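You operate a simulated robot arm through the tools that you are given. There is no shell and no other tool. Be economical: measure what you need, move in short steps, check, and stop when the job is done.

The job below is to be done with a simulated two-armed robot. You get a single attempt, and the scene is never put back.

TASK
Take the rag from the left grid paper and lay it out flat on the left part of the left bench.

The check looks at the end state, three seconds after you hand in, the way a careful person would. Anything else that was tipped, shoved, dropped, spilled or broken makes it a failure.

THE ROBOT
Two 7-joint arms with two-finger grippers on one trunk, on a base that drives. Base frame: it is fixed to the floor where the robot stands at the start and does not move with it; the origin is under the middle of the robot, x ahead of it, y to its left, z up. Readings come in mm, degrees, newtons and seconds.
The left shoulder is at the start at [78, 151, 988], the right one opposite. With the tool pointing down near the work surface each hand reaches from about 320 to 800 mm from the robot's upright axis, wherever it stands, measured 20 degrees to its own side. Places, roughly: left part of the left bench [900, 1400, 800]. Payload 2.54 kg a hand.
Tool frame (each hand has its own): the origin (TCP) lies between the finger pads and is the grasp point; the fingertips stand 30 mm ahead of it; z points along the fingers, y is the line along which they close. The gripper opens to 116 mm. The gripper's body begins 95 mm behind the TCP.
Orientation is told as [roll, pitch, yaw] about the base's x, y, z axes, in that order, counted from this pose: with the fingers straight down and closing along the base's y, the tool's x points along the base's -x, its y along +y and its z along -z.

THE INTERFACE
- The arms move only by the tool nudge_tool. It takes "left_rows", "right_rows" or both (then of equal length, played together; a hand with none holds still); each is a list that holds one entry, the list of rows, each a list of 7 numbers: the shift along the tool's x, y, z in mm, then the turn, a rotation vector about the tool's x, y, z in degrees, then the closure, from 0 (fully open) to 1 (shut). In form: [[[x, y, z, ax, ay, az, hand], ...]]. A call has 1 to 8 rows; each row is the pose to reach, as a shift and turn from the pose commanded when the call began, along the tool's axes at that moment. Each row takes 0.2 s and may step no farther than 50 mm and 8.6 degrees from the row before; otherwise, or with a gripper value out of range, the whole call is refused. A pose out of reach is approached as far as the arm can. The call stops where the force on the tool passes 40 N (or 10 N more than at its start, if that is more) or the arm is blocked; 0.2 s more then pass. Each finger travels about 72 mm/s and halts on what it meets, pressing with about 24 N; the grip force reading is that of the motor and also rises with nothing between the fingers. The clock runs only during rows and for 0.2 s after the last one: add rows that repeat a pose to give the fingers time. It gives the time, the measured TCP pose, the force on the tool (base axes), the opening and the grip force at its end, in the units of the frame above (readings bear some noise), with the torque about the TCP (base axes, N m) and any sound that the robot's microphone picked up.
- Cameras (640 x 400 px; columns grow to the right, rows downward): "scene" is now at [160.8, 3.1, 1128.5]; the picture's right is [0.04, -1.00, 0.00], its down [-0.37, -0.01, -0.93] and it looks along [0.93, 0.04, -0.37] (base axes); focal length 247 px, centre (320, 200). "left" rides on the left gripper at [69, 15, -122] in its tool frame; the picture's right is [-0.22, 0.98, 0.00], its down [-0.83, -0.18, -0.53] and it looks along [-0.52, -0.11, 0.85] (tool axes); focal length 251 px, centre (320, 200). "right" rides on the right gripper at [69, -15, -122] in its tool frame; the picture's right is [0.21, 0.98, 0.00], its down [-0.83, 0.18, -0.53] and it looks along [-0.52, 0.11, 0.85] (tool axes); focal length 251 px, centre (320, 200). There is no depth. A picture from a camera that has moved, and an enlarged one, comes with that camera's place and axes in the base frame and with its lens.
- capture(camera): a new picture of that camera. It takes no simulated time.
- lift_body(by): slides the trunk up (or, below 0, down) by that many mm; the arms and the scene camera ride with it, the base frame stays. It gives what a move gives, with no picture.
- steer(legs): drives the robot by 1 to 6 legs, each [ahead, left, turn to the left] in mm, mm and degrees, along the robot's own axes; the way and the turn of a leg run together, so that a leg with both is an arc; at most 1500 mm and 180 degrees a leg. The arms and the cameras ride along, it lands a little off, and it stops where it bumps. It gives what a move gives.
- turn_head(pan, tilt): turns the head with the scene camera to pan (to the left, within 80 degrees either way) and tilt (down, from -29 to 69), counted from straight ahead of the robot. It gives what a move gives.
- inspect(camera, box): a new picture of the part [left, top, right, bottom] of that camera's present view, enlarged. It takes no simulated time.
- hand_in(): hands the job in; it is judged then, once.

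Go step by step. Nothing tells you exact positions but the pictures and the camera data: compare them with the known pose of the tool, close in by small moves and look again before you grip or let go. The budget is 120 turns and 108 pictures, counting those below and the enlarged ones. Unless the task says otherwise, let go and move clear before handing in, and close with one line.

The tools are called after "Request:" as name(argument=value, ...) on one line, values as JSON. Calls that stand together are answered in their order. nudge_tool: Moves the arms, as the interface text tells. Its arguments: {"type":"object","properties":{"left_rows":{"type":"array","items":{"type":"array","items":{"type":"array","items":{"type":"number"}}}},"right_rows":{"type":"array","items":{"type":"array","items":{"type":"array","items":{"type":"number"}}}}},"required":[]} The other tools are called the same way: lift_body (by) slides the trunk up or down; steer (legs) drives the base; turn_head (pan, tilt) turns the head that bears the scene camera; capture (camera) takes a picture; inspect (camera, box) takes an enlarged picture of a part of a camera's view; hand_in () hands the job in.

At the start:

```text
t: 0.0
left_tcp_pos: [434.5, 208.8, 966.1]
left_ee_rot: [0.0, 0.0, 0.1]
left_wrist_force: [-0.2, -0.2, -0.6]
left_wrist_torque: [0.01, 0.01, 0.03]
left_opening: 116.0
left_grip_force: 0.0
right_tcp_pos: [372.8, -163.4, 1049.5]
right_ee_rot: [0.1, 0.1, 0.0]
right_wrist_force: [1.1, 0.6, -0.3]
right_wrist_torque: [0.02, -0.01, 0.01]
right_opening: 115.9
right_grip_force: 0.0
trunk travel left (down, up): [-225.0, 64.0]
robot x, y, heading: [-1.3, 2.2, -0.1]
head pan, tilt: [2.3, 21.4]
```

scene: 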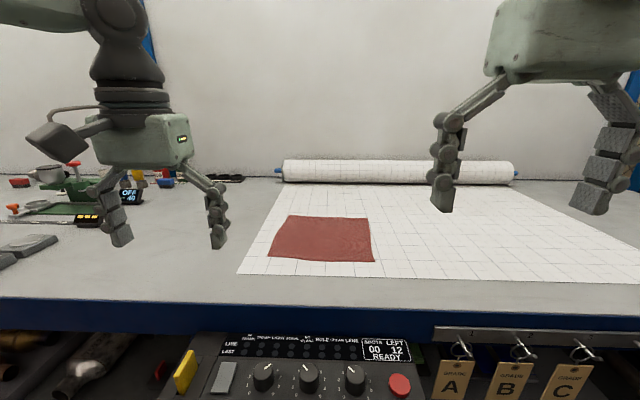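
right: 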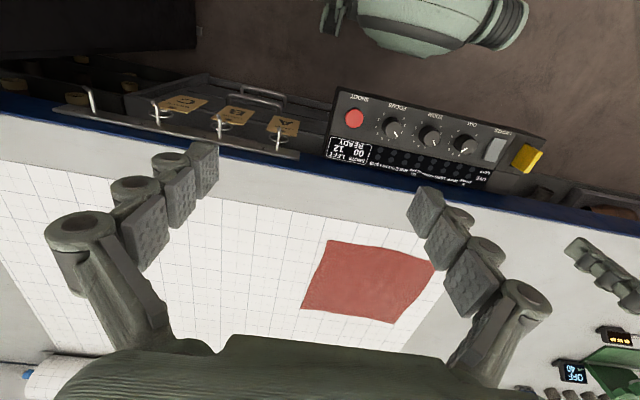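
left: 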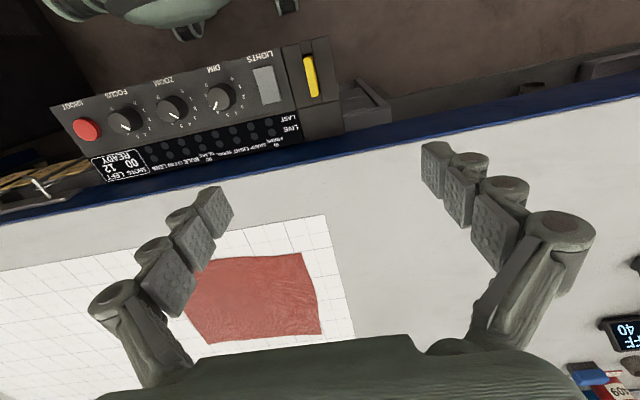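

I see a red rag on the grid paper ahead, at about x 620–850, y -110–135 if the bench top is near z 800. I'll look around before moving.

Request:
turn_head(pan=60, tilt=22)

Request:
capture(camera="scene")

Request:
turn_head(pan=-50, tilt=22)

Request:
capture(camera="scene")

```text
t: 1.3
left_tcp_pos: [433.9, 209.4, 965.9]
left_ee_rot: [0.0, 0.0, 0.1]
left_wrist_force: [-0.4, 0.1, -1.0]
left_wrist_torque: [0.01, -0.01, 0.0]
left_opening: 115.9
left_grip_force: 0.1
right_tcp_pos: [373.4, -163.4, 1048.6]
right_ee_rot: [0.1, 0.0, 0.0]
right_wrist_force: [-0.3, -1.0, -0.3]
right_wrist_torque: [0.02, 0.01, -0.01]
right_opening: 115.8
right_grip_force: 0.2
trunk travel left (down, up): [-225.0, 64.0]
robot x, y, heading: [1.1, 1.9, 0.0]
head pan, tilt: [60.0, 22.0]
```

```text
104 pictures are left
camera scene: at [114.5, 79.7, 1127.6], right [0.87, -0.5, 0.0], down [-0.19, -0.32, -0.93], along [0.46, 0.8, -0.37], focal length 247 px, centre (320, 200)
```

scene: 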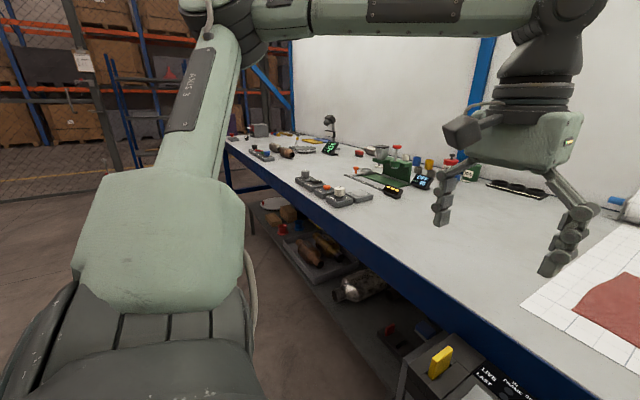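

```text
t: 3.1
left_tcp_pos: [433.9, 210.4, 965.6]
left_ee_rot: [0.0, 0.0, 0.1]
left_wrist_force: [0.3, -0.1, 0.2]
left_wrist_torque: [0.03, 0.01, -0.01]
left_opening: 116.0
left_grip_force: 0.2
right_tcp_pos: [373.8, -162.8, 1048.6]
right_ee_rot: [0.1, 0.0, 0.0]
right_wrist_force: [0.3, 0.4, 0.1]
right_wrist_torque: [-0.03, -0.03, -0.04]
right_opening: 116.1
right_grip_force: 0.1
trunk travel left (down, up): [-225.0, 64.0]
robot x, y, heading: [1.6, -1.0, 0.1]
head pan, tilt: [-50.0, 22.0]
```

```text
103 pictures are left
camera scene: at [127.7, -71.7, 1127.6], right [-0.77, -0.64, 0.0], down [-0.24, 0.29, -0.93], along [0.6, -0.71, -0.37], focal length 247 px, centre (320, 200)
```

scene: 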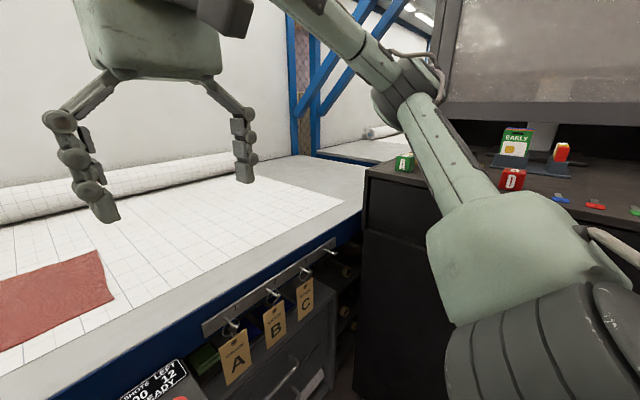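

The task rag is on this bench's paper, and the bench extends to the left with what looks like clear space near y 1000–1600. I'll look back at the rag from a steeper angle.

Request:
turn_head(pan=0, tilt=35)

Request:
capture(camera="scene")

Request:
inspect(camera="scene", box=[240, 110, 400, 210])

```text
t: 4.3
left_tcp_pos: [434.1, 208.8, 965.6]
left_ee_rot: [0.0, 0.0, 0.1]
left_wrist_force: [-0.4, -0.8, 0.7]
left_wrist_torque: [-0.02, -0.02, 0.01]
left_opening: 116.1
left_grip_force: 0.1
right_tcp_pos: [373.7, -162.2, 1049.0]
right_ee_rot: [0.0, 0.0, 0.1]
right_wrist_force: [-0.7, 0.6, 1.3]
right_wrist_torque: [0.0, -0.02, 0.02]
right_opening: 115.9
right_grip_force: 0.0
trunk travel left (down, up): [-225.0, 64.0]
robot x, y, heading: [0.5, -0.3, -0.1]
head pan, tilt: [0.0, 35.0]
```

```text
102 pictures are left
camera scene: at [156.1, -0.7, 1107.0], right [0.0, -1.0, 0.0], down [-0.57, 0.0, -0.82], along [0.82, 0.0, -0.57], focal length 247 px, centre (320, 200)
```

scene: 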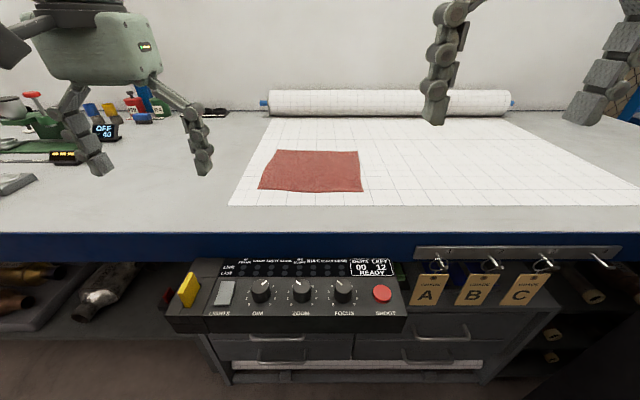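

```text
4.00 times, centred on (320, 160) of scene
camera zoom: at [156.1, -0.7, 1107.0], right [0.0, -1.0, 0.0], down [-0.57, 0.0, -0.82], along [0.82, 0.0, -0.57], focal length 987 px, centre (320, 360)
```

zoom: 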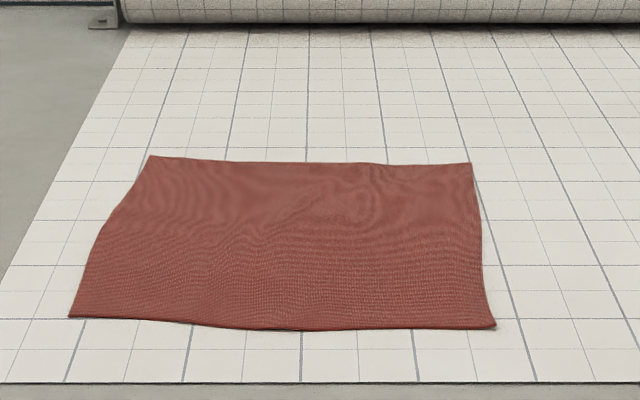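

The rag's corners are near (642,146), (628,-100), (875,131) and (860,-116). I'll bring both hands over the near corners, fingers partly closed, and then look again.

Request:
nudge_tool(left_rows=[[[-28, -12, 11, 0, 0, 0, 0.2], [-56, -24, 22, 0, 0, 0, 0.4], [-84, -36, 33, 0, 0, 0, 0.6], [-112, -48, 44, 0, 0, 0, 0.6], [-140, -60, 55, 0, 0, 0, 0.6], [-168, -72, 66, 0, 0, 0, 0.6], [-196, -84, 77, 0, 0, 0, 0.6], [-222, -96, 86, 0, 0, 0, 0.6]]], right_rows=[[[-34, 11, 21, 0, 0, 0, 0.2], [-68, 22, 42, 0, 0, 0, 0.4], [-102, 33, 63, 0, 0, 0, 0.6], [-136, 46, 84, 0, 0, 0, 0.6], [-170, 58, 105, 0, 0, 0, 0.6], [-204, 70, 126, 0, 0, 0, 0.6], [-238, 82, 147, 0, 0, 0, 0.6], [-272, 92, 169, 0, 0, 0, 0.6]]])

Request:
capture(camera="scene")

Request:
capture(camera="left")

Request:
capture(camera="right")

```text
t: 6.1
left_tcp_pos: [605.9, 157.5, 880.0]
left_ee_rot: [-0.1, -0.1, 0.1]
left_wrist_force: [0.0, 0.3, 0.7]
left_wrist_torque: [0.0, -0.03, -0.01]
left_opening: 46.6
left_grip_force: 0.1
left hand out of reach, approached as far as the arm can: row 6, 7, 8
right_tcp_pos: [647.0, -70.8, 878.2]
right_ee_rot: [0.1, 0.1, 0.0]
right_wrist_force: [-0.5, 0.7, 0.9]
right_wrist_torque: [0.02, 0.02, 0.02]
right_opening: 46.6
right_grip_force: 0.0
trunk travel left (down, up): [-225.0, 64.0]
robot x, y, heading: [5.2, 4.8, 0.2]
head pan, tilt: [0.0, 35.0]
```

```text
100 pictures are left
camera scene: at [156.2, -0.4, 1106.9], right [0.0, -1.0, 0.0], down [-0.57, 0.0, -0.82], along [0.82, 0.0, -0.57], focal length 247 px, centre (320, 200)
```

scene: 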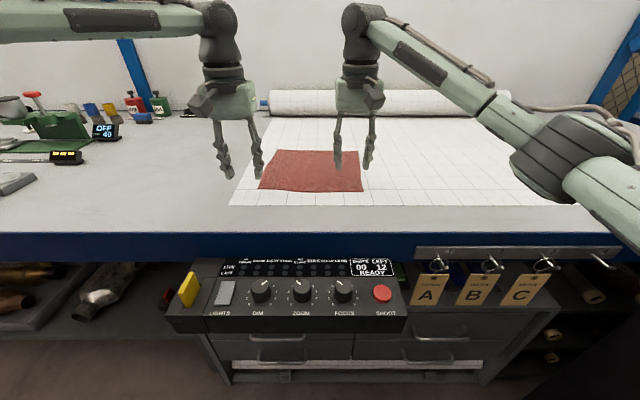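

```text
99 pictures are left
camera left: at [535.5, 172.4, 1001.5], right [0.21, 0.98, 0.0], down [0.83, -0.18, 0.54], along [0.52, -0.11, -0.84], focal length 251 px, centre (320, 200)
```

left: 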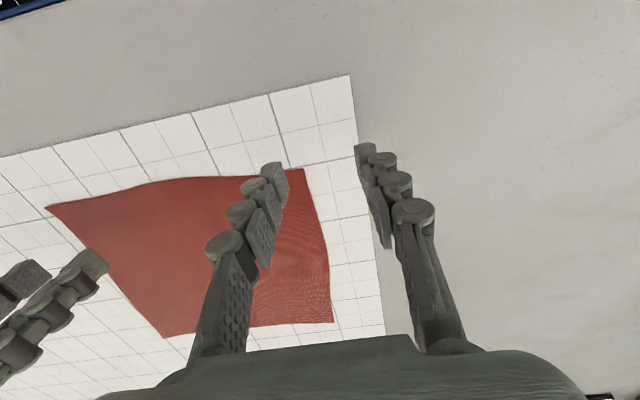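

```text
98 pictures are left
camera right: at [578.1, -85.2, 1001.5], right [-0.21, 0.98, 0.0], down [0.83, 0.18, 0.53], along [0.52, 0.12, -0.85], focal length 251 px, centre (320, 200)
```

right: 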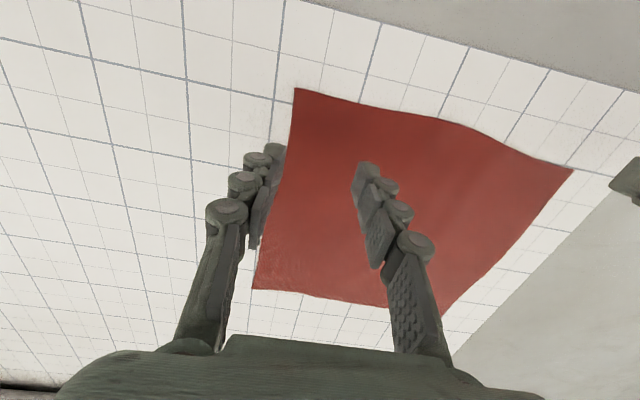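

The right hand is in place, but the left stopped at its reach limit, (606,157,880). I'll try the left hand from here with smaller steps.

Request:
nudge_tool(left_rows=[[[-10, -20, 5, 0, 0, 0, 0.6], [-20, -40, 10, 0, 0, 0, 0.6], [-35, -45, 10, 0, 0, 0, 0.6], [-48, -45, 10, 0, 0, 0, 0.6]]])

```text
t: 7.1
left_tcp_pos: [605.4, 155.8, 871.5]
left_ee_rot: [-0.2, 0.0, 0.2]
left_wrist_force: [0.4, -0.3, 0.1]
left_wrist_torque: [0.05, -0.02, 0.03]
left_opening: 46.7
left_grip_force: 0.0
left hand out of reach, approached as far as the arm can: row 1, 2, 3, 4
right_tcp_pos: [645.6, -70.2, 879.9]
right_ee_rot: [0.1, 0.0, 0.0]
right_wrist_force: [0.1, 0.5, 0.0]
right_wrist_torque: [-0.01, -0.03, -0.02]
right_opening: 46.4
right_grip_force: 0.0
trunk travel left (down, up): [-225.0, 64.0]
robot x, y, heading: [-0.7, -1.8, 0.1]
head pan, tilt: [0.0, 35.0]
```

Request:
nudge_tool(left_rows=[[[-20, 0, 0, 0, 0, 0, 0.6], [-40, 0, 0, 0, 0, 0, 0.6]]])

Request:
nudge_tool(left_rows=[[[0, 0, 20, 0, 0, 0, 0.6]]])

Request:
nudge_tool(left_rows=[[[0, -20, 0, 0, 0, 0, 0.6], [0, -40, 0, 0, 0, 0, 0.6]]])

```text
t: 7.7
left_tcp_pos: [618.5, 171.7, 869.9]
left_ee_rot: [-0.1, 0.0, 0.1]
left_wrist_force: [0.1, 0.4, 0.0]
left_wrist_torque: [-0.02, 0.01, -0.04]
left_opening: 46.3
left_grip_force: 0.0
left hand out of reach, approached as far as the arm can: row 1, 2
right_tcp_pos: [645.9, -70.0, 879.6]
right_ee_rot: [0.0, 0.0, 0.0]
right_wrist_force: [-0.6, 0.0, -0.2]
right_wrist_torque: [0.01, 0.02, 0.03]
right_opening: 46.5
right_grip_force: 0.0
trunk travel left (down, up): [-225.0, 64.0]
robot x, y, heading: [0.4, 4.9, 0.1]
head pan, tilt: [0.0, 35.0]
```

```text
t: 8.1
left_tcp_pos: [619.6, 172.0, 850.6]
left_ee_rot: [-0.1, -0.2, 0.0]
left_wrist_force: [0.6, 0.0, -1.3]
left_wrist_torque: [0.0, 0.0, -0.05]
left_opening: 46.3
left_grip_force: 0.0
right_tcp_pos: [645.6, -70.9, 880.3]
right_ee_rot: [0.0, 0.0, 0.1]
right_wrist_force: [-0.1, -0.3, 0.1]
right_wrist_torque: [-0.01, -0.03, 0.01]
right_opening: 46.4
right_grip_force: 0.1
trunk travel left (down, up): [-225.0, 64.0]
robot x, y, heading: [2.4, -0.4, 0.1]
head pan, tilt: [0.0, 35.0]
```

```text
t: 8.7
left_tcp_pos: [602.4, 155.4, 851.8]
left_ee_rot: [-0.1, -0.2, 0.1]
left_wrist_force: [-0.3, -0.8, -0.6]
left_wrist_torque: [0.01, -0.02, 0.0]
left_opening: 46.5
left_grip_force: 0.1
left hand out of reach, approached as far as the arm can: row 1, 2
right_tcp_pos: [646.8, -71.1, 879.6]
right_ee_rot: [0.1, 0.0, 0.1]
right_wrist_force: [-0.4, 0.7, 0.3]
right_wrist_torque: [0.02, 0.0, 0.02]
right_opening: 46.3
right_grip_force: 0.1
trunk travel left (down, up): [-225.0, 64.0]
robot x, y, heading: [2.5, 2.7, -0.3]
head pan, tilt: [0.0, 35.0]
```

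The left limit runs diagonally in x and y, which looks like a wrist limit, so I'll test a yaw on the left hand.

Request:
nudge_tool(left_rows=[[[0, 0, 0, 0, 0, 8, 0.6], [0, 0, 0, 0, 0, 16, 0.6], [-20, -20, 0, 0, 0, 16, 0.6], [-40, -40, 0, 0, 0, 16, 0.6]]])

```text
t: 9.7
left_tcp_pos: [602.8, 153.6, 851.6]
left_ee_rot: [0.0, -0.1, -16.0]
left_wrist_force: [-0.4, 1.3, 0.4]
left_wrist_torque: [0.0, 0.02, -0.01]
left_opening: 46.3
left_grip_force: 0.1
left hand out of reach, approached as far as the arm can: row 3, 4
right_tcp_pos: [646.5, -70.4, 880.0]
right_ee_rot: [0.0, -0.1, 0.1]
right_wrist_force: [-0.1, 0.0, 0.1]
right_wrist_torque: [0.01, -0.03, 0.0]
right_opening: 46.0
right_grip_force: 0.0
trunk travel left (down, up): [-225.0, 64.0]
robot x, y, heading: [-4.4, -1.1, -0.0]
head pan, tilt: [0.0, 35.0]
```

Yaw makes no difference, so it may depend on the arm's posture. I'll raise the left hand and try approaching the target from above.

Request:
nudge_tool(left_rows=[[[0, 0, -45, 0, 0, -8, 0.6], [0, 0, -90, 0, 0, -16, 0.6], [0, 0, -135, 0, 0, -16, 0.6], [0, 0, -180, 0, 0, -16, 0.6]]])

Request:
nudge_tool(left_rows=[[[-10, -20, 0, 0, 0, 0, 0.6], [-20, -40, 0, 0, 0, 0, 0.6], [-30, -45, 0, 0, 0, 0, 0.6], [-45, -45, 0, 0, 0, 0, 0.6]]])

Request:
capture(camera="scene")

```text
t: 10.7
left_tcp_pos: [589.9, 165.2, 978.2]
left_ee_rot: [-0.2, -0.1, 0.3]
left_wrist_force: [0.2, -0.7, 0.9]
left_wrist_torque: [-0.02, -0.02, -0.01]
left_opening: 46.3
left_grip_force: 0.1
left hand out of reach, approached as far as the arm can: row 2, 3, 4
right_tcp_pos: [644.7, -70.4, 879.4]
right_ee_rot: [0.1, 0.0, 0.0]
right_wrist_force: [-0.2, 0.3, -0.4]
right_wrist_torque: [-0.01, 0.01, -0.01]
right_opening: 46.5
right_grip_force: 0.0
trunk travel left (down, up): [-225.0, 64.0]
robot x, y, heading: [1.4, -0.4, 0.1]
head pan, tilt: [0.0, 35.0]
```

```text
t: 11.7
left_tcp_pos: [586.8, 160.1, 971.1]
left_ee_rot: [-0.1, 0.0, 0.1]
left_wrist_force: [-1.0, -0.1, -0.2]
left_wrist_torque: [0.0, -0.03, -0.03]
left_opening: 46.3
left_grip_force: 0.1
left hand out of reach, approached as far as the arm can: row 1, 2, 3, 4
right_tcp_pos: [645.6, -71.4, 879.5]
right_ee_rot: [0.1, 0.0, 0.0]
right_wrist_force: [-0.7, -0.8, -0.5]
right_wrist_torque: [0.05, 0.03, 0.01]
right_opening: 46.4
right_grip_force: 0.1
trunk travel left (down, up): [-225.0, 64.0]
robot x, y, heading: [3.6, -1.9, 0.1]
head pan, tilt: [0.0, 35.0]
```

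```text
97 pictures are left
camera scene: at [156.1, -0.6, 1106.9], right [0.0, -1.0, 0.0], down [-0.57, 0.0, -0.82], along [0.82, 0.0, -0.57], focal length 247 px, centre (320, 200)
```

scene: 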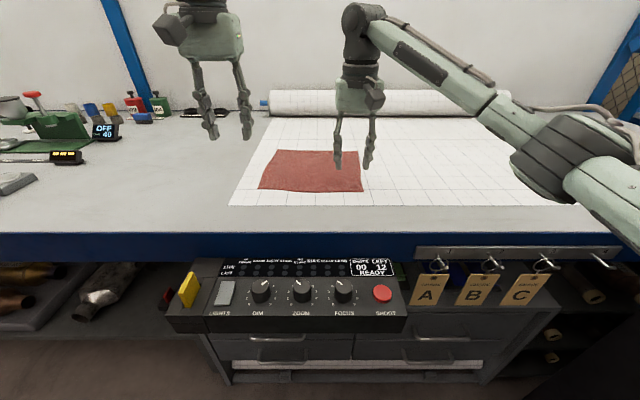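

The left arm can't get further inward on that line. Turning the robot a little to the right would put the rag's left corner in its better sector; first I'll check the clearance at the base.

Request:
turn_head(pan=0, tilt=69)

Request:
capture(camera="scene")

```text
t: 12.7
left_tcp_pos: [587.1, 161.6, 970.7]
left_ee_rot: [0.0, 0.0, 0.1]
left_wrist_force: [-0.7, -0.4, -0.1]
left_wrist_torque: [-0.03, -0.01, 0.01]
left_opening: 46.6
left_grip_force: 0.0
right_tcp_pos: [646.4, -70.2, 878.8]
right_ee_rot: [0.1, 0.1, 0.0]
right_wrist_force: [-0.3, 0.7, 0.5]
right_wrist_torque: [0.01, -0.02, 0.02]
right_opening: 46.4
right_grip_force: 0.0
trunk travel left (down, up): [-225.0, 64.0]
robot x, y, heading: [1.4, 1.0, 0.0]
head pan, tilt: [0.0, 68.8]
```

```text
96 pictures are left
camera scene: at [124.0, -0.6, 1063.3], right [0.0, -1.0, 0.0], down [-0.93, 0.0, -0.36], along [0.36, 0.0, -0.93], focal length 247 px, centre (320, 200)
```

scene: 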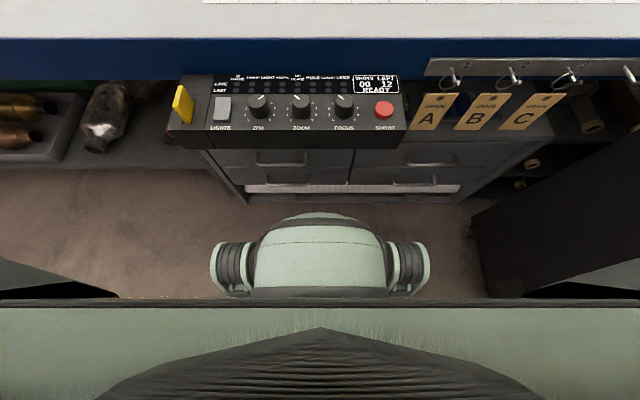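

There is only modest clearance ahead, so turning in place is safest. I'll turn 10° to the right.

Request:
steer(legs=[[0, 0, -10]])

Request:
turn_head(pan=10, tilt=38)

Request:
nudge_tool(left_rows=[[[0, 0, 30, 0, 0, 5, 0.6], [0, 0, 60, 0, 0, 10, 0.6], [0, 0, 90, 0, 0, 10, 0.6]]], right_rows=[[[0, 0, 0, 0, 0, 5, 0.6], [0, 0, 0, 0, 0, 10, 0.6], [0, 0, 0, 0, 0, 10, 0.6]]])

```text
t: 13.8
left_tcp_pos: [605.3, 56.1, 971.2]
left_ee_rot: [0.1, 0.1, -9.9]
left_wrist_force: [0.4, -0.2, -0.1]
left_wrist_torque: [-0.03, 0.0, 0.01]
left_opening: 46.4
left_grip_force: 0.1
right_tcp_pos: [624.4, -181.3, 879.3]
right_ee_rot: [0.2, -0.1, -10.0]
right_wrist_force: [-0.2, -0.2, -0.1]
right_wrist_torque: [0.0, 0.01, -0.03]
right_opening: 46.3
right_grip_force: 0.2
trunk travel left (down, up): [-225.0, 64.0]
robot x, y, heading: [1.8, -1.6, -10.1]
head pan, tilt: [0.0, 68.8]
```

```text
t: 14.8
left_tcp_pos: [605.2, 55.4, 971.4]
left_ee_rot: [0.0, 0.0, -9.8]
left_wrist_force: [1.3, -0.3, 0.4]
left_wrist_torque: [0.0, 0.03, -0.01]
left_opening: 46.1
left_grip_force: 0.0
right_tcp_pos: [624.8, -181.8, 879.2]
right_ee_rot: [0.1, 0.1, -9.9]
right_wrist_force: [-1.1, -0.3, 0.5]
right_wrist_torque: [0.02, -0.02, -0.01]
right_opening: 46.5
right_grip_force: 0.0
trunk travel left (down, up): [-225.0, 64.0]
robot x, y, heading: [-1.8, -1.4, -9.8]
head pan, tilt: [10.0, 38.0]
```

```text
t: 15.6
left_tcp_pos: [606.3, 56.5, 881.1]
left_ee_rot: [0.0, 0.0, -19.9]
left_wrist_force: [-0.8, 0.0, -0.6]
left_wrist_torque: [0.02, 0.0, 0.01]
left_opening: 46.5
left_grip_force: 0.0
right_tcp_pos: [623.7, -182.2, 879.3]
right_ee_rot: [0.1, 0.0, -20.2]
right_wrist_force: [0.4, -0.1, -0.5]
right_wrist_torque: [0.04, 0.03, -0.01]
right_opening: 46.4
right_grip_force: 0.0
trunk travel left (down, up): [-225.0, 64.0]
robot x, y, heading: [0.5, 2.3, -10.3]
head pan, tilt: [10.0, 38.0]
```

I turned the wrists the wrong way. I'll correct the yaw to 0 and move both hands to the corner positions at the same time.

Request:
nudge_tool(left_rows=[[[-9, 23, 0, 0, 0, -7, 0.6], [-18, 46, 0, 0, 0, -14, 0.6], [-27, 69, 0, 0, 0, -20, 0.6], [-27, 69, 0, 0, 0, -20, 0.6]]], right_rows=[[[6, 37, 0, 0, 0, -7, 0.6], [12, 74, 0, 0, 0, -14, 0.6], [18.6, 112, 0, 0, 0, -20, 0.6], [18.6, 112, 0, 0, 0, -20, 0.6]]])

Request:
capture(camera="scene")

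Request:
capture(camera="left")

Request:
capture(camera="right")

```text
t: 16.6
left_tcp_pos: [656.4, 111.6, 882.1]
left_ee_rot: [0.0, -0.1, 0.1]
left_wrist_force: [1.0, -0.4, 0.0]
left_wrist_torque: [-0.01, 0.02, -0.01]
left_opening: 46.7
left_grip_force: 0.0
right_tcp_pos: [643.8, -72.2, 879.7]
right_ee_rot: [0.2, 0.0, 0.0]
right_wrist_force: [-0.4, 0.3, -0.1]
right_wrist_torque: [0.0, -0.01, -0.03]
right_opening: 46.2
right_grip_force: 0.1
trunk travel left (down, up): [-225.0, 64.0]
robot x, y, heading: [-1.7, -2.5, -9.8]
head pan, tilt: [10.0, 38.0]
```

```text
95 pictures are left
camera scene: at [153.2, -12.5, 1102.4], right [0.0, -1.0, 0.0], down [-0.62, 0.0, -0.79], along [0.79, 0.0, -0.62], focal length 247 px, centre (320, 200)
```

scene: 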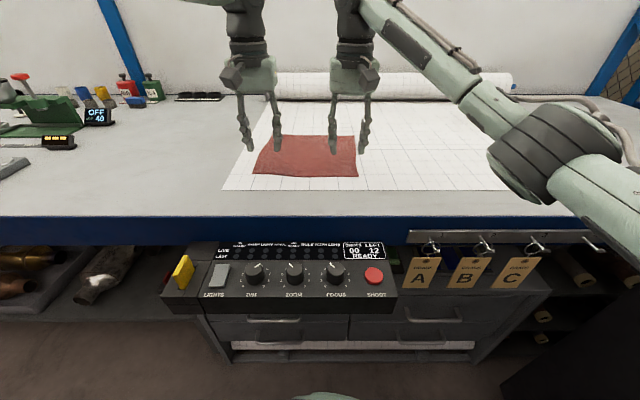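

```text
94 pictures are left
camera left: at [585.6, 127.2, 1002.8], right [0.21, 0.98, 0.0], down [0.83, -0.18, 0.53], along [0.52, -0.11, -0.84], focal length 251 px, centre (320, 200)
```

left: 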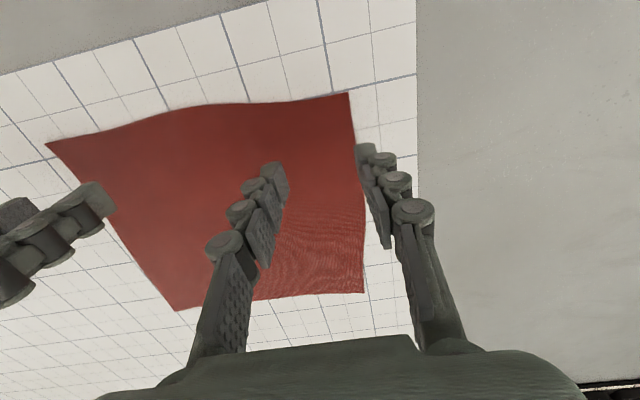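

```text
93 pictures are left
camera right: at [575.6, -86.0, 1002.5], right [-0.21, 0.98, 0.0], down [0.83, 0.18, 0.53], along [0.52, 0.12, -0.84], focal length 251 px, centre (320, 200)
```

right: 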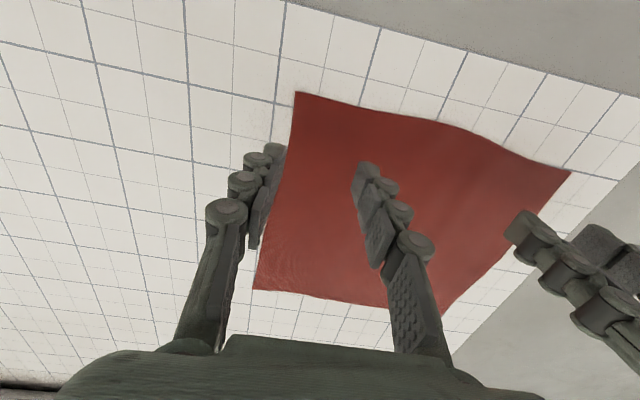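

Comparing the views puts the bench top near z 812, with the near corners at about (620,140) and (608,-96). I'll shift the hands in toward those corners and come down close to the surface.

Request:
nudge_tool(left_rows=[[[20, -4, 0, 0, 0, 0, 0.62], [20, -4, 20, 0, 0, 0, 0.62], [20, -4, 34, 0, 0, 0, 0.62]]], right_rows=[[[19, 12, 0, 0, 0, 0, 0.62], [19, 12, 20, 0, 0, 0, 0.62], [19, 12, 32, 0, 0, 0, 0.62]]])

Request:
capture(camera="left")

Request:
capture(camera="right")

Request:
inspect(camera="scene", box=[210, 100, 400, 220])

```text
t: 17.4
left_tcp_pos: [634.6, 107.6, 845.4]
left_ee_rot: [-0.1, 0.0, 0.1]
left_wrist_force: [0.6, -0.2, -0.4]
left_wrist_torque: [0.0, 0.03, 0.01]
left_opening: 43.9
left_grip_force: 0.0
right_tcp_pos: [627.0, -57.4, 848.4]
right_ee_rot: [0.0, -0.1, 0.0]
right_wrist_force: [0.2, 0.6, -0.2]
right_wrist_torque: [0.0, 0.01, -0.01]
right_opening: 43.9
right_grip_force: 0.1
trunk travel left (down, up): [-225.0, 64.0]
robot x, y, heading: [-1.3, 1.2, -10.1]
head pan, tilt: [10.0, 38.0]
```

```text
92 pictures are left
camera left: at [565.2, 123.5, 968.0], right [0.21, 0.98, 0.0], down [0.83, -0.18, 0.53], along [0.52, -0.11, -0.85], focal length 251 px, centre (320, 200)
```

left: 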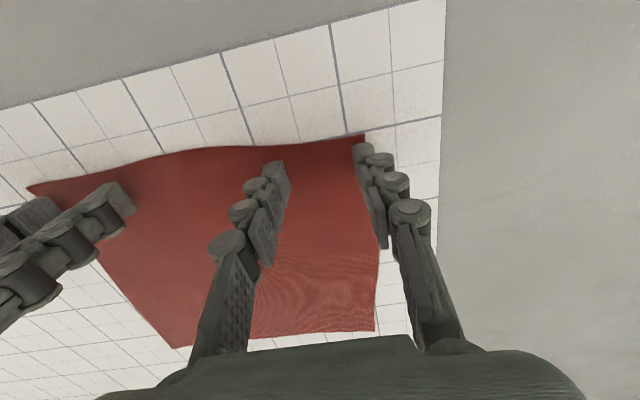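

```text
91 pictures are left
camera right: at [557.2, -72.7, 970.0], right [-0.21, 0.98, 0.0], down [0.83, 0.18, 0.54], along [0.52, 0.12, -0.84], focal length 251 px, centre (320, 200)
```

right: 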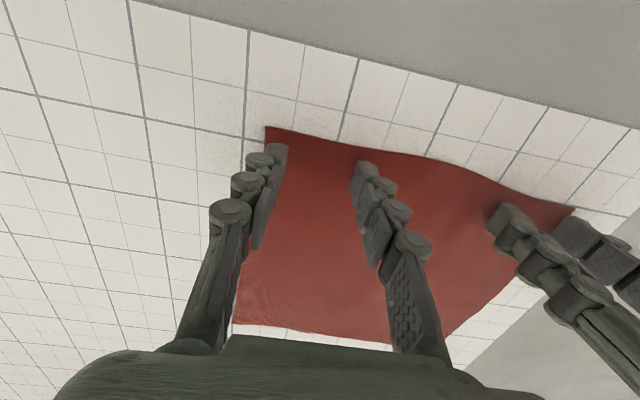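

```text
3.33 times, centred on (305, 160) of scene
camera zoom: at [153.4, -12.4, 1102.4], right [0.0, -1.0, 0.0], down [-0.62, 0.0, -0.79], along [0.79, 0.0, -0.62], focal length 823 px, centre (370, 333)
```

zoom: 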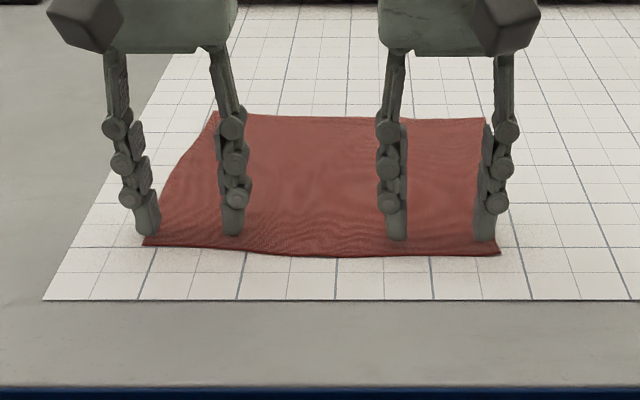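

Both hands sit close over the corners, but the outer fingers are right at the rag's edges. I'll move each slightly inward and lower until they touch.

Request:
nudge_tool(left_rows=[[[2, -8, 0, 0, 0, 0, 0.62], [2, -8, 3, 0, 0, 0, 0.62]]], right_rows=[[[2, 4, 0, 0, 0, 0, 0.62], [2, 4, 5, 0, 0, 0, 0.62]]])

Request:
nudge_tool(left_rows=[[[0, 0, 2, 0, 0, 0, 0.62]]], right_rows=[[[0, 0, 2, 0, 0, 0, 0.62]]])

Request:
nudge_tool(left_rows=[[[0, 0, 2, 0, 0, 0, 0.62]]], right_rows=[[[0, 0, 2, 0, 0, 0, 0.62]]])

```text
t: 18.0
left_tcp_pos: [633.8, 99.4, 844.5]
left_ee_rot: [-0.1, -0.2, 0.1]
left_wrist_force: [-0.5, 0.3, 0.3]
left_wrist_torque: [0.04, 0.0, 0.05]
left_opening: 43.9
left_grip_force: 0.1
right_tcp_pos: [623.5, -54.8, 843.1]
right_ee_rot: [0.1, 0.0, -0.2]
right_wrist_force: [-0.5, 0.6, -0.5]
right_wrist_torque: [0.01, -0.04, 0.02]
right_opening: 44.1
right_grip_force: 0.0
trunk travel left (down, up): [-225.0, 64.0]
robot x, y, heading: [-1.0, -0.3, -10.1]
head pan, tilt: [10.0, 38.0]
```

```text
t: 18.4
left_tcp_pos: [631.8, 99.9, 842.1]
left_ee_rot: [0.0, -0.2, 0.0]
left_wrist_force: [-0.1, 0.1, 0.1]
left_wrist_torque: [0.0, -0.02, -0.02]
left_opening: 44.1
left_grip_force: 0.0
right_tcp_pos: [624.7, -54.4, 842.0]
right_ee_rot: [0.1, -0.2, 0.0]
right_wrist_force: [-0.1, 1.3, 6.2]
right_wrist_torque: [-0.08, 0.07, -0.02]
right_opening: 44.1
right_grip_force: 0.3
trunk travel left (down, up): [-225.0, 64.0]
robot x, y, heading: [-3.2, -0.2, -10.0]
head pan, tilt: [10.0, 38.0]
```

```text
t: 18.8
left_tcp_pos: [631.1, 99.8, 842.1]
left_ee_rot: [-0.1, -0.4, 0.1]
left_wrist_force: [1.7, 1.1, 5.5]
left_wrist_torque: [0.11, 0.03, -0.02]
left_opening: 44.4
left_grip_force: 0.2
right_tcp_pos: [623.1, -55.4, 841.0]
right_ee_rot: [0.1, -0.3, 0.0]
right_wrist_force: [2.5, -1.8, 17.8]
right_wrist_torque: [-0.2, 0.02, 0.01]
right_opening: 44.8
right_grip_force: 4.2
trunk travel left (down, up): [-225.0, 64.0]
robot x, y, heading: [0.5, 1.7, -9.9]
head pan, tilt: [10.0, 38.0]
```

Both hands touch lightly. Now I'll close.

Request:
nudge_tool(left_rows=[[[0, 0, 0.5, 0, 0, 0, 0.8], [0, 0, 0.5, 0, 0, 0, 1], [0, 0, 0.5, 0, 0, 0, 1], [0, 0, 0.5, 0, 0, 0, 1]]], right_rows=[[[0, 0, -0.5, 0, 0, 0, 0.8], [0, 0, -0.5, 0, 0, 0, 1], [0, 0, -0.5, 0, 0, 0, 1], [0, 0, -0.5, 0, 0, 0, 1]]])

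Request:
inspect(camera="scene", box=[210, 100, 400, 220])

Request:
capture(camera="left")

Request:
capture(camera="right")

```text
t: 19.8
left_tcp_pos: [631.5, 99.2, 840.8]
left_ee_rot: [-0.1, -0.2, -0.1]
left_wrist_force: [-0.3, -10.2, 5.9]
left_wrist_torque: [-0.33, 0.02, 0.01]
left_opening: 1.9
left_grip_force: 24.4
right_tcp_pos: [622.3, -51.9, 840.6]
right_ee_rot: [0.2, -0.2, 0.1]
right_wrist_force: [0.3, 10.5, 12.7]
right_wrist_torque: [0.27, 0.08, -0.01]
right_opening: 2.4
right_grip_force: 24.0
trunk travel left (down, up): [-225.0, 64.0]
robot x, y, heading: [2.7, 2.5, -10.1]
head pan, tilt: [10.0, 38.0]
```

```text
3.33 times, centred on (305, 160) of scene
camera zoom: at [151.8, -12.4, 1102.7], right [0.0, -1.0, 0.0], down [-0.61, 0.0, -0.79], along [0.79, 0.0, -0.61], focal length 823 px, centre (370, 333)
```

zoom: 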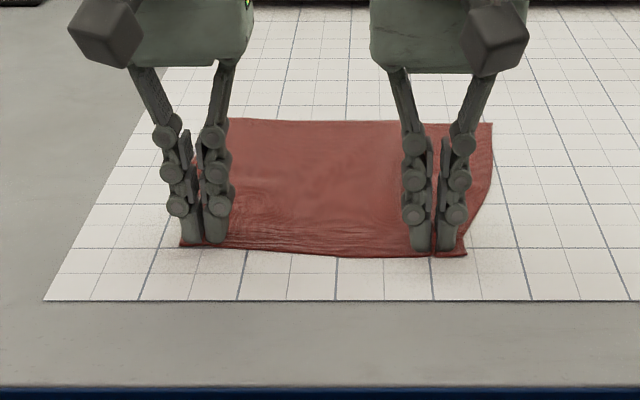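

```text
88 pictures are left
camera left: at [561.4, 114.4, 962.6], right [0.21, 0.98, 0.0], down [0.82, -0.18, 0.54], along [0.52, -0.12, -0.84], focal length 251 px, centre (320, 200)
```

left: 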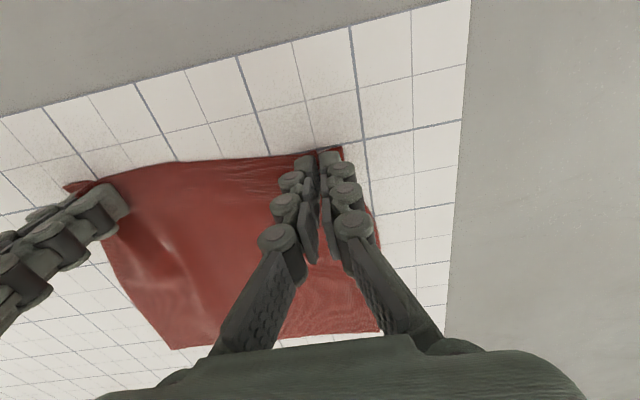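

```text
87 pictures are left
camera right: at [553.9, -68.2, 962.2], right [-0.22, 0.98, 0.0], down [0.82, 0.18, 0.54], along [0.52, 0.12, -0.84], focal length 251 px, centre (320, 200)
```

right: 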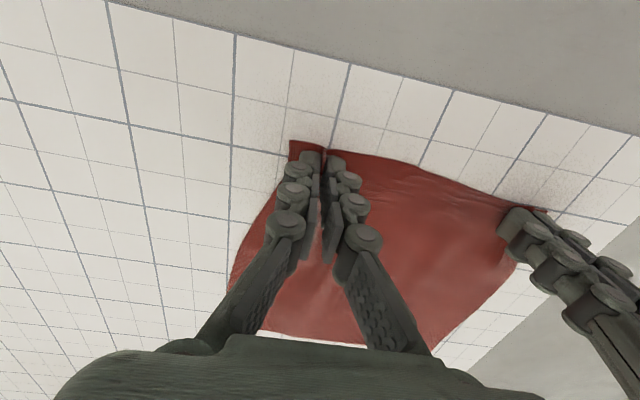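

Both pinches look gathered, with openings of about 2 mm. I'll lift a little and check.

Request:
nudge_tool(left_rows=[[[0, 0, -8, 0, 0, 0, 1], [0, 0, -20, 0, 0, 0, 1], [0, 0, -35, 0, 0, 0, 1], [0, 0, -55, 0, 0, 0, 1]]], right_rows=[[[0, 0, -8, 0, 0, 0, 1], [0, 0, -20, 0, 0, 0, 1], [0, 0, -35, 0, 0, 0, 1], [0, 0, -55, 0, 0, 0, 1]]])

Request:
capture(camera="scene")

```text
t: 20.8
left_tcp_pos: [631.7, 99.2, 896.1]
left_ee_rot: [-0.1, -0.1, 0.2]
left_wrist_force: [-0.7, -12.7, -0.4]
left_wrist_torque: [-0.36, 0.02, 0.03]
left_opening: 2.1
left_grip_force: 23.1
right_tcp_pos: [623.9, -54.3, 895.0]
right_ee_rot: [0.1, -0.2, 0.1]
right_wrist_force: [1.5, 11.2, 0.1]
right_wrist_torque: [0.37, 0.03, 0.03]
right_opening: 2.5
right_grip_force: 23.7
trunk travel left (down, up): [-225.0, 64.0]
robot x, y, heading: [-2.9, 0.5, -9.8]
head pan, tilt: [10.0, 38.0]
```

```text
86 pictures are left
camera scene: at [153.0, -12.4, 1102.4], right [0.0, -1.0, 0.0], down [-0.62, 0.0, -0.79], along [0.79, 0.0, -0.62], focal length 247 px, centre (320, 200)
```

scene: 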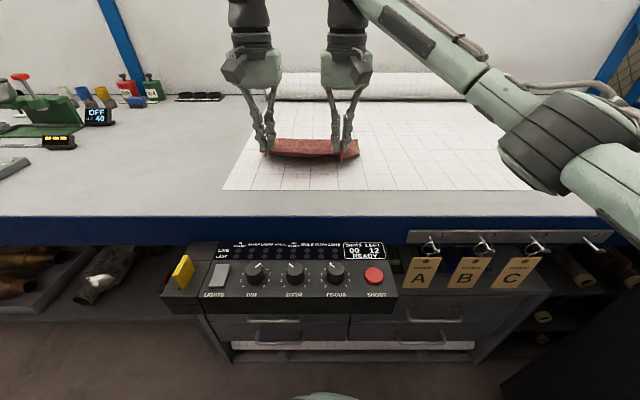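

The rag is gripped at both corners. I'll ease the tension a little, lift it and draw it back.

Request:
nudge_tool(left_rows=[[[10, -4, -40, 0, 0, 0, 1], [20, -4, -80, 0, 0, 0, 1], [35, -4, -120, 0, 0, 0, 1], [55, -4, -160, 0, 0, 0, 1], [80, -4, -195, 0, 0, 0, 1], [100, -4, -220, 0, 0, 0, 1], [110, -4, -230, 0, 0, 0, 1], [110, -4, -230, 0, 0, 0, 1]]], right_rows=[[[10, 3, -40, 0, 0, 0, 1], [20, 3, -80, 0, 0, 0, 1], [35, 3, -120, 0, 0, 0, 1], [55, 3, -160, 0, 0, 0, 1], [80, 3, -195, 0, 0, 0, 1], [100, 3, -220, 0, 0, 0, 1], [110, 3, -230, 0, 0, 0, 1], [110, 3, -230, 0, 0, 0, 1]]])

Request:
capture(camera="scene")

```text
t: 22.6
left_tcp_pos: [522.2, 96.4, 1125.7]
left_ee_rot: [0.0, 0.0, 0.1]
left_wrist_force: [-0.1, -4.1, 1.1]
left_wrist_torque: [-0.04, 0.03, 0.01]
left_opening: 2.6
left_grip_force: 28.1
right_tcp_pos: [513.1, -52.1, 1125.0]
right_ee_rot: [0.1, 0.0, 0.0]
right_wrist_force: [-0.4, 3.9, 1.9]
right_wrist_torque: [0.07, 0.04, 0.02]
right_opening: 1.9
right_grip_force: 25.1
trunk travel left (down, up): [-225.0, 64.0]
robot x, y, heading: [-1.2, -1.4, -9.9]
head pan, tilt: [10.0, 38.0]
```

```text
85 pictures are left
camera scene: at [153.3, -12.4, 1102.4], right [0.0, -1.0, 0.0], down [-0.62, 0.0, -0.79], along [0.79, 0.0, -0.62], focal length 247 px, centre (320, 200)
```

scene: 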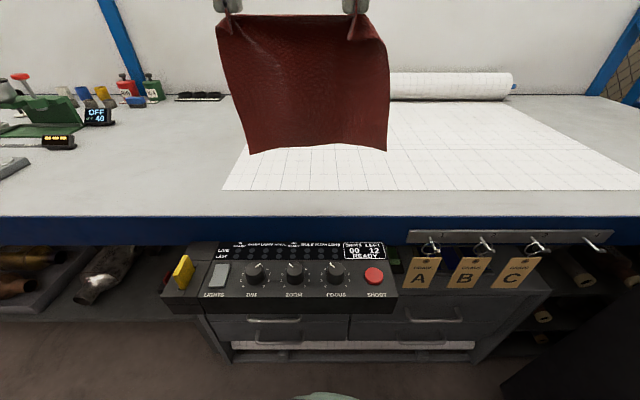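

The rag hangs nicely from two corners. I'll raise the trunk, back off 150 mm and travel left about 1330 mm with the heading unchanged.

Request:
lift_body(by=60)

Request:
steer(legs=[[-148, -26, 0], [-231, 1310, 0]])

Request:
capture(camera="scene")

```text
t: 23.6
left_tcp_pos: [523.2, 97.0, 1185.8]
left_ee_rot: [0.0, 0.1, 0.1]
left_wrist_force: [-0.4, -1.6, -0.1]
left_wrist_torque: [-0.04, -0.01, 0.03]
left_opening: 4.1
left_grip_force: 25.1
right_tcp_pos: [514.3, -52.2, 1183.7]
right_ee_rot: [0.1, -0.1, -0.1]
right_wrist_force: [-0.8, 1.5, -0.9]
right_wrist_torque: [-0.02, 0.02, -0.02]
right_opening: 4.5
right_grip_force: 22.5
trunk travel left (down, up): [-285.0, 4.0]
robot x, y, heading: [0.4, 4.2, -10.0]
head pan, tilt: [10.0, 38.0]
```

```text
t: 37.3
left_tcp_pos: [367.6, 1420.7, 1183.9]
left_ee_rot: [0.0, 0.0, 0.1]
left_wrist_force: [-0.5, -0.4, -0.3]
left_wrist_torque: [-0.03, 0.02, 0.05]
left_opening: 1.3
left_grip_force: 24.0
right_tcp_pos: [358.6, 1272.1, 1184.1]
right_ee_rot: [0.0, 0.0, 0.0]
right_wrist_force: [0.7, 2.3, -1.3]
right_wrist_torque: [0.21, 0.04, -0.03]
right_opening: 2.1
right_grip_force: 20.0
trunk travel left (down, up): [-285.0, 4.0]
robot x, y, heading: [-159.2, 1325.8, -10.0]
head pan, tilt: [10.0, 38.0]
```

```text
84 pictures are left
camera scene: at [-2.2, 1312.0, 1162.4], right [0.0, -1.0, 0.0], down [-0.62, 0.0, -0.79], along [0.79, 0.0, -0.62], focal length 247 px, centre (320, 200)
```

scene: 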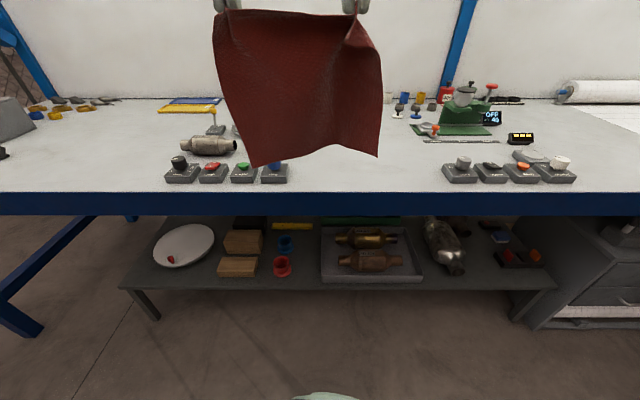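

There are parts and small dishes on this stretch of bench, and the rag hides some of it. I'll check the hidden area with the hand cameras and an enlarged view.

Request:
capture(camera="left")

Request:
turn_head(pan=40, tilt=30)

Request:
capture(camera="scene")

```text
83 pictures are left
camera left: at [296.9, 1435.9, 1306.6], right [0.21, 0.98, 0.0], down [0.83, -0.18, 0.53], along [0.52, -0.11, -0.85], focal length 251 px, centre (320, 200)
```

left: 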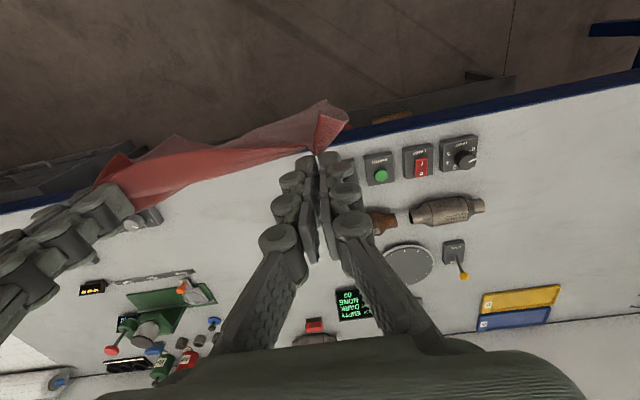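

```text
t: 38.2
left_tcp_pos: [366.1, 1420.4, 1185.0]
left_ee_rot: [0.0, 0.1, 0.1]
left_wrist_force: [-0.2, 0.0, -0.4]
left_wrist_torque: [-0.06, 0.01, 0.01]
left_opening: 1.3
left_grip_force: 23.5
right_tcp_pos: [357.6, 1272.6, 1184.2]
right_ee_rot: [0.0, 0.1, -0.1]
right_wrist_force: [0.4, 1.7, -1.1]
right_wrist_torque: [-0.03, -0.01, 0.0]
right_opening: 4.2
right_grip_force: 29.2
trunk travel left (down, up): [-285.0, 4.0]
robot x, y, heading: [-157.7, 1327.2, -10.2]
head pan, tilt: [40.0, 30.0]
```

```text
82 pictures are left
camera scene: at [-10.1, 1357.1, 1174.7], right [0.5, -0.87, 0.0], down [-0.43, -0.25, -0.87], along [0.75, 0.43, -0.5], focal length 247 px, centre (320, 200)
```

scene: 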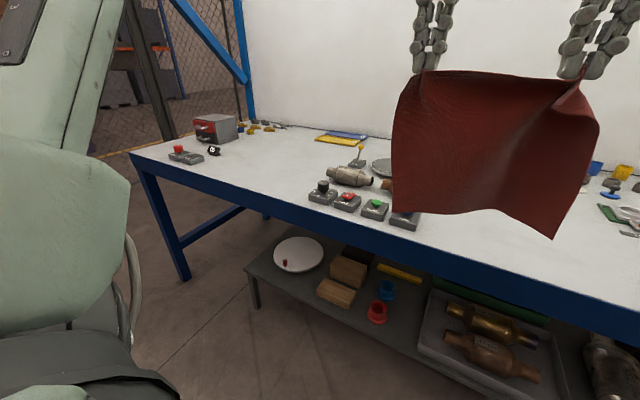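

The clear patch runs over about x 510–950, y 1000–1385, bounded by dishes at y above 1390 and the clamp rig at y below 980. I'll drive in so the rag ends up centred near y 1260, keeping it high.

Request:
steer(legs=[[255, -38, 0]])

Request:
turn_head(pan=10, tilt=45)

Request:
capture(camera="scene")

Request:
capture(camera="left")

Request:
capture(camera="right")

```text
t: 40.1
left_tcp_pos: [609.3, 1339.9, 1183.9]
left_ee_rot: [0.0, 0.0, 0.0]
left_wrist_force: [0.4, -0.4, -0.3]
left_wrist_torque: [-0.03, 0.02, -0.01]
left_opening: 1.3
left_grip_force: 23.6
right_tcp_pos: [601.3, 1190.6, 1184.7]
right_ee_rot: [0.0, -0.1, -0.1]
right_wrist_force: [0.4, -0.2, -1.3]
right_wrist_torque: [0.05, 0.02, 0.01]
right_opening: 4.1
right_grip_force: 22.9
trunk travel left (down, up): [-285.0, 4.0]
robot x, y, heading: [88.2, 1242.3, -9.8]
head pan, tilt: [40.0, 30.0]
```

```text
t: 41.0
left_tcp_pos: [609.8, 1339.7, 1185.3]
left_ee_rot: [0.0, -0.2, 0.1]
left_wrist_force: [0.2, -0.8, -0.4]
left_wrist_torque: [-0.02, -0.01, 0.0]
left_opening: 1.8
left_grip_force: 25.6
right_tcp_pos: [600.4, 1191.6, 1183.4]
right_ee_rot: [0.2, 0.0, 0.0]
right_wrist_force: [0.7, -1.0, -1.0]
right_wrist_torque: [0.01, -0.01, -0.01]
right_opening: 4.0
right_grip_force: 29.8
trunk travel left (down, up): [-285.0, 4.0]
robot x, y, heading: [86.7, 1243.7, -10.0]
head pan, tilt: [10.0, 45.0]
```

```text
81 pictures are left
camera scene: at [235.0, 1231.1, 1152.2], right [0.0, -1.0, 0.0], down [-0.71, 0.0, -0.71], along [0.71, 0.0, -0.71], focal length 247 px, centre (320, 200)
```

scene: 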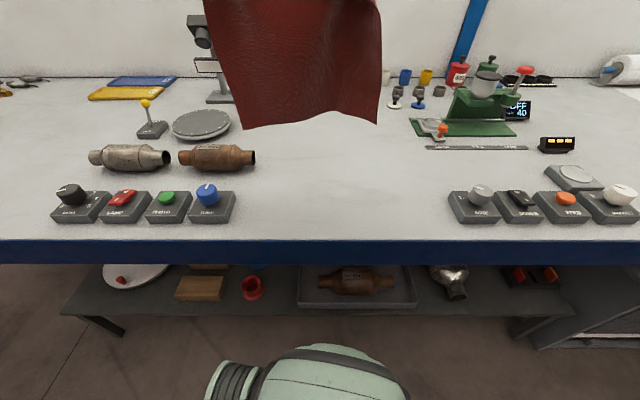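

```text
80 pictures are left
camera left: at [538.9, 1355.1, 1306.7], right [0.21, 0.98, 0.0], down [0.83, -0.18, 0.53], along [0.52, -0.11, -0.84], focal length 251 px, centre (320, 200)
```

left: 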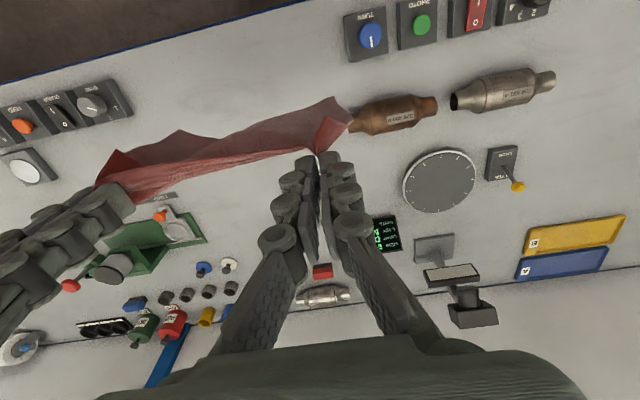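

```text
79 pictures are left
camera right: at [531.7, 1176.9, 1306.0], right [-0.22, 0.98, 0.0], down [0.83, 0.18, 0.53], along [0.52, 0.12, -0.85], focal length 251 px, centre (320, 200)
```

right: 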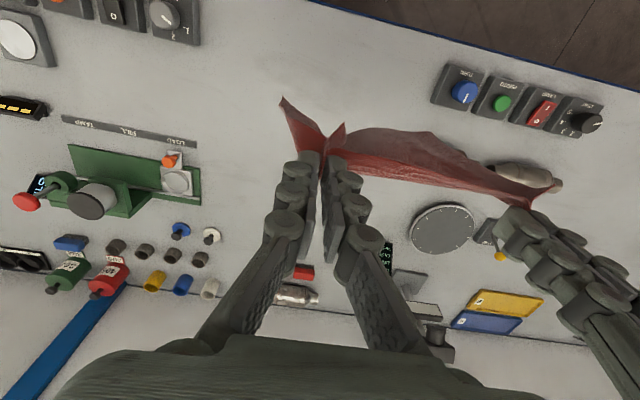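

The free strip is about y 990–1375. I'll move both hands 50 mm to the right and tilt the fingers forward for extra reach, still at height.

Request:
nudge_tool(left_rows=[[[0, -12, 0, 0, -8, 0, 1], [0, -25, 0, 0, -16, 0, 1], [0, -38, 0, 0, -24, 0, 1], [0, -50, 0, 0, -30, 0, 1], [-20, -50, 0, 0, -30, 0, 1], [-40, -50, 0, 0, -30, 0, 1]]], right_rows=[[[0, -12, 0, 0, -8, 0, 1], [0, -25, 0, 0, -16, 0, 1], [0, -38, 0, 0, -24, 0, 1], [0, -50, 0, 0, -30, 0, 1], [-20, -50, 0, 0, -30, 0, 1], [-40, -50, 0, 0, -30, 0, 1]]])

```text
t: 42.5
left_tcp_pos: [650.2, 1289.5, 1184.6]
left_ee_rot: [0.0, -30.1, 0.1]
left_wrist_force: [0.3, 0.0, -0.9]
left_wrist_torque: [0.01, 0.03, -0.04]
left_opening: 1.6
left_grip_force: 26.1
right_tcp_pos: [641.3, 1140.9, 1183.1]
right_ee_rot: [0.2, -29.9, 0.0]
right_wrist_force: [0.3, 1.0, -1.2]
right_wrist_torque: [-0.04, 0.01, -0.02]
right_opening: 4.1
right_grip_force: 30.1
trunk travel left (down, up): [-285.0, 4.0]
robot x, y, heading: [87.9, 1245.0, -9.7]
head pan, tilt: [10.0, 45.0]
```

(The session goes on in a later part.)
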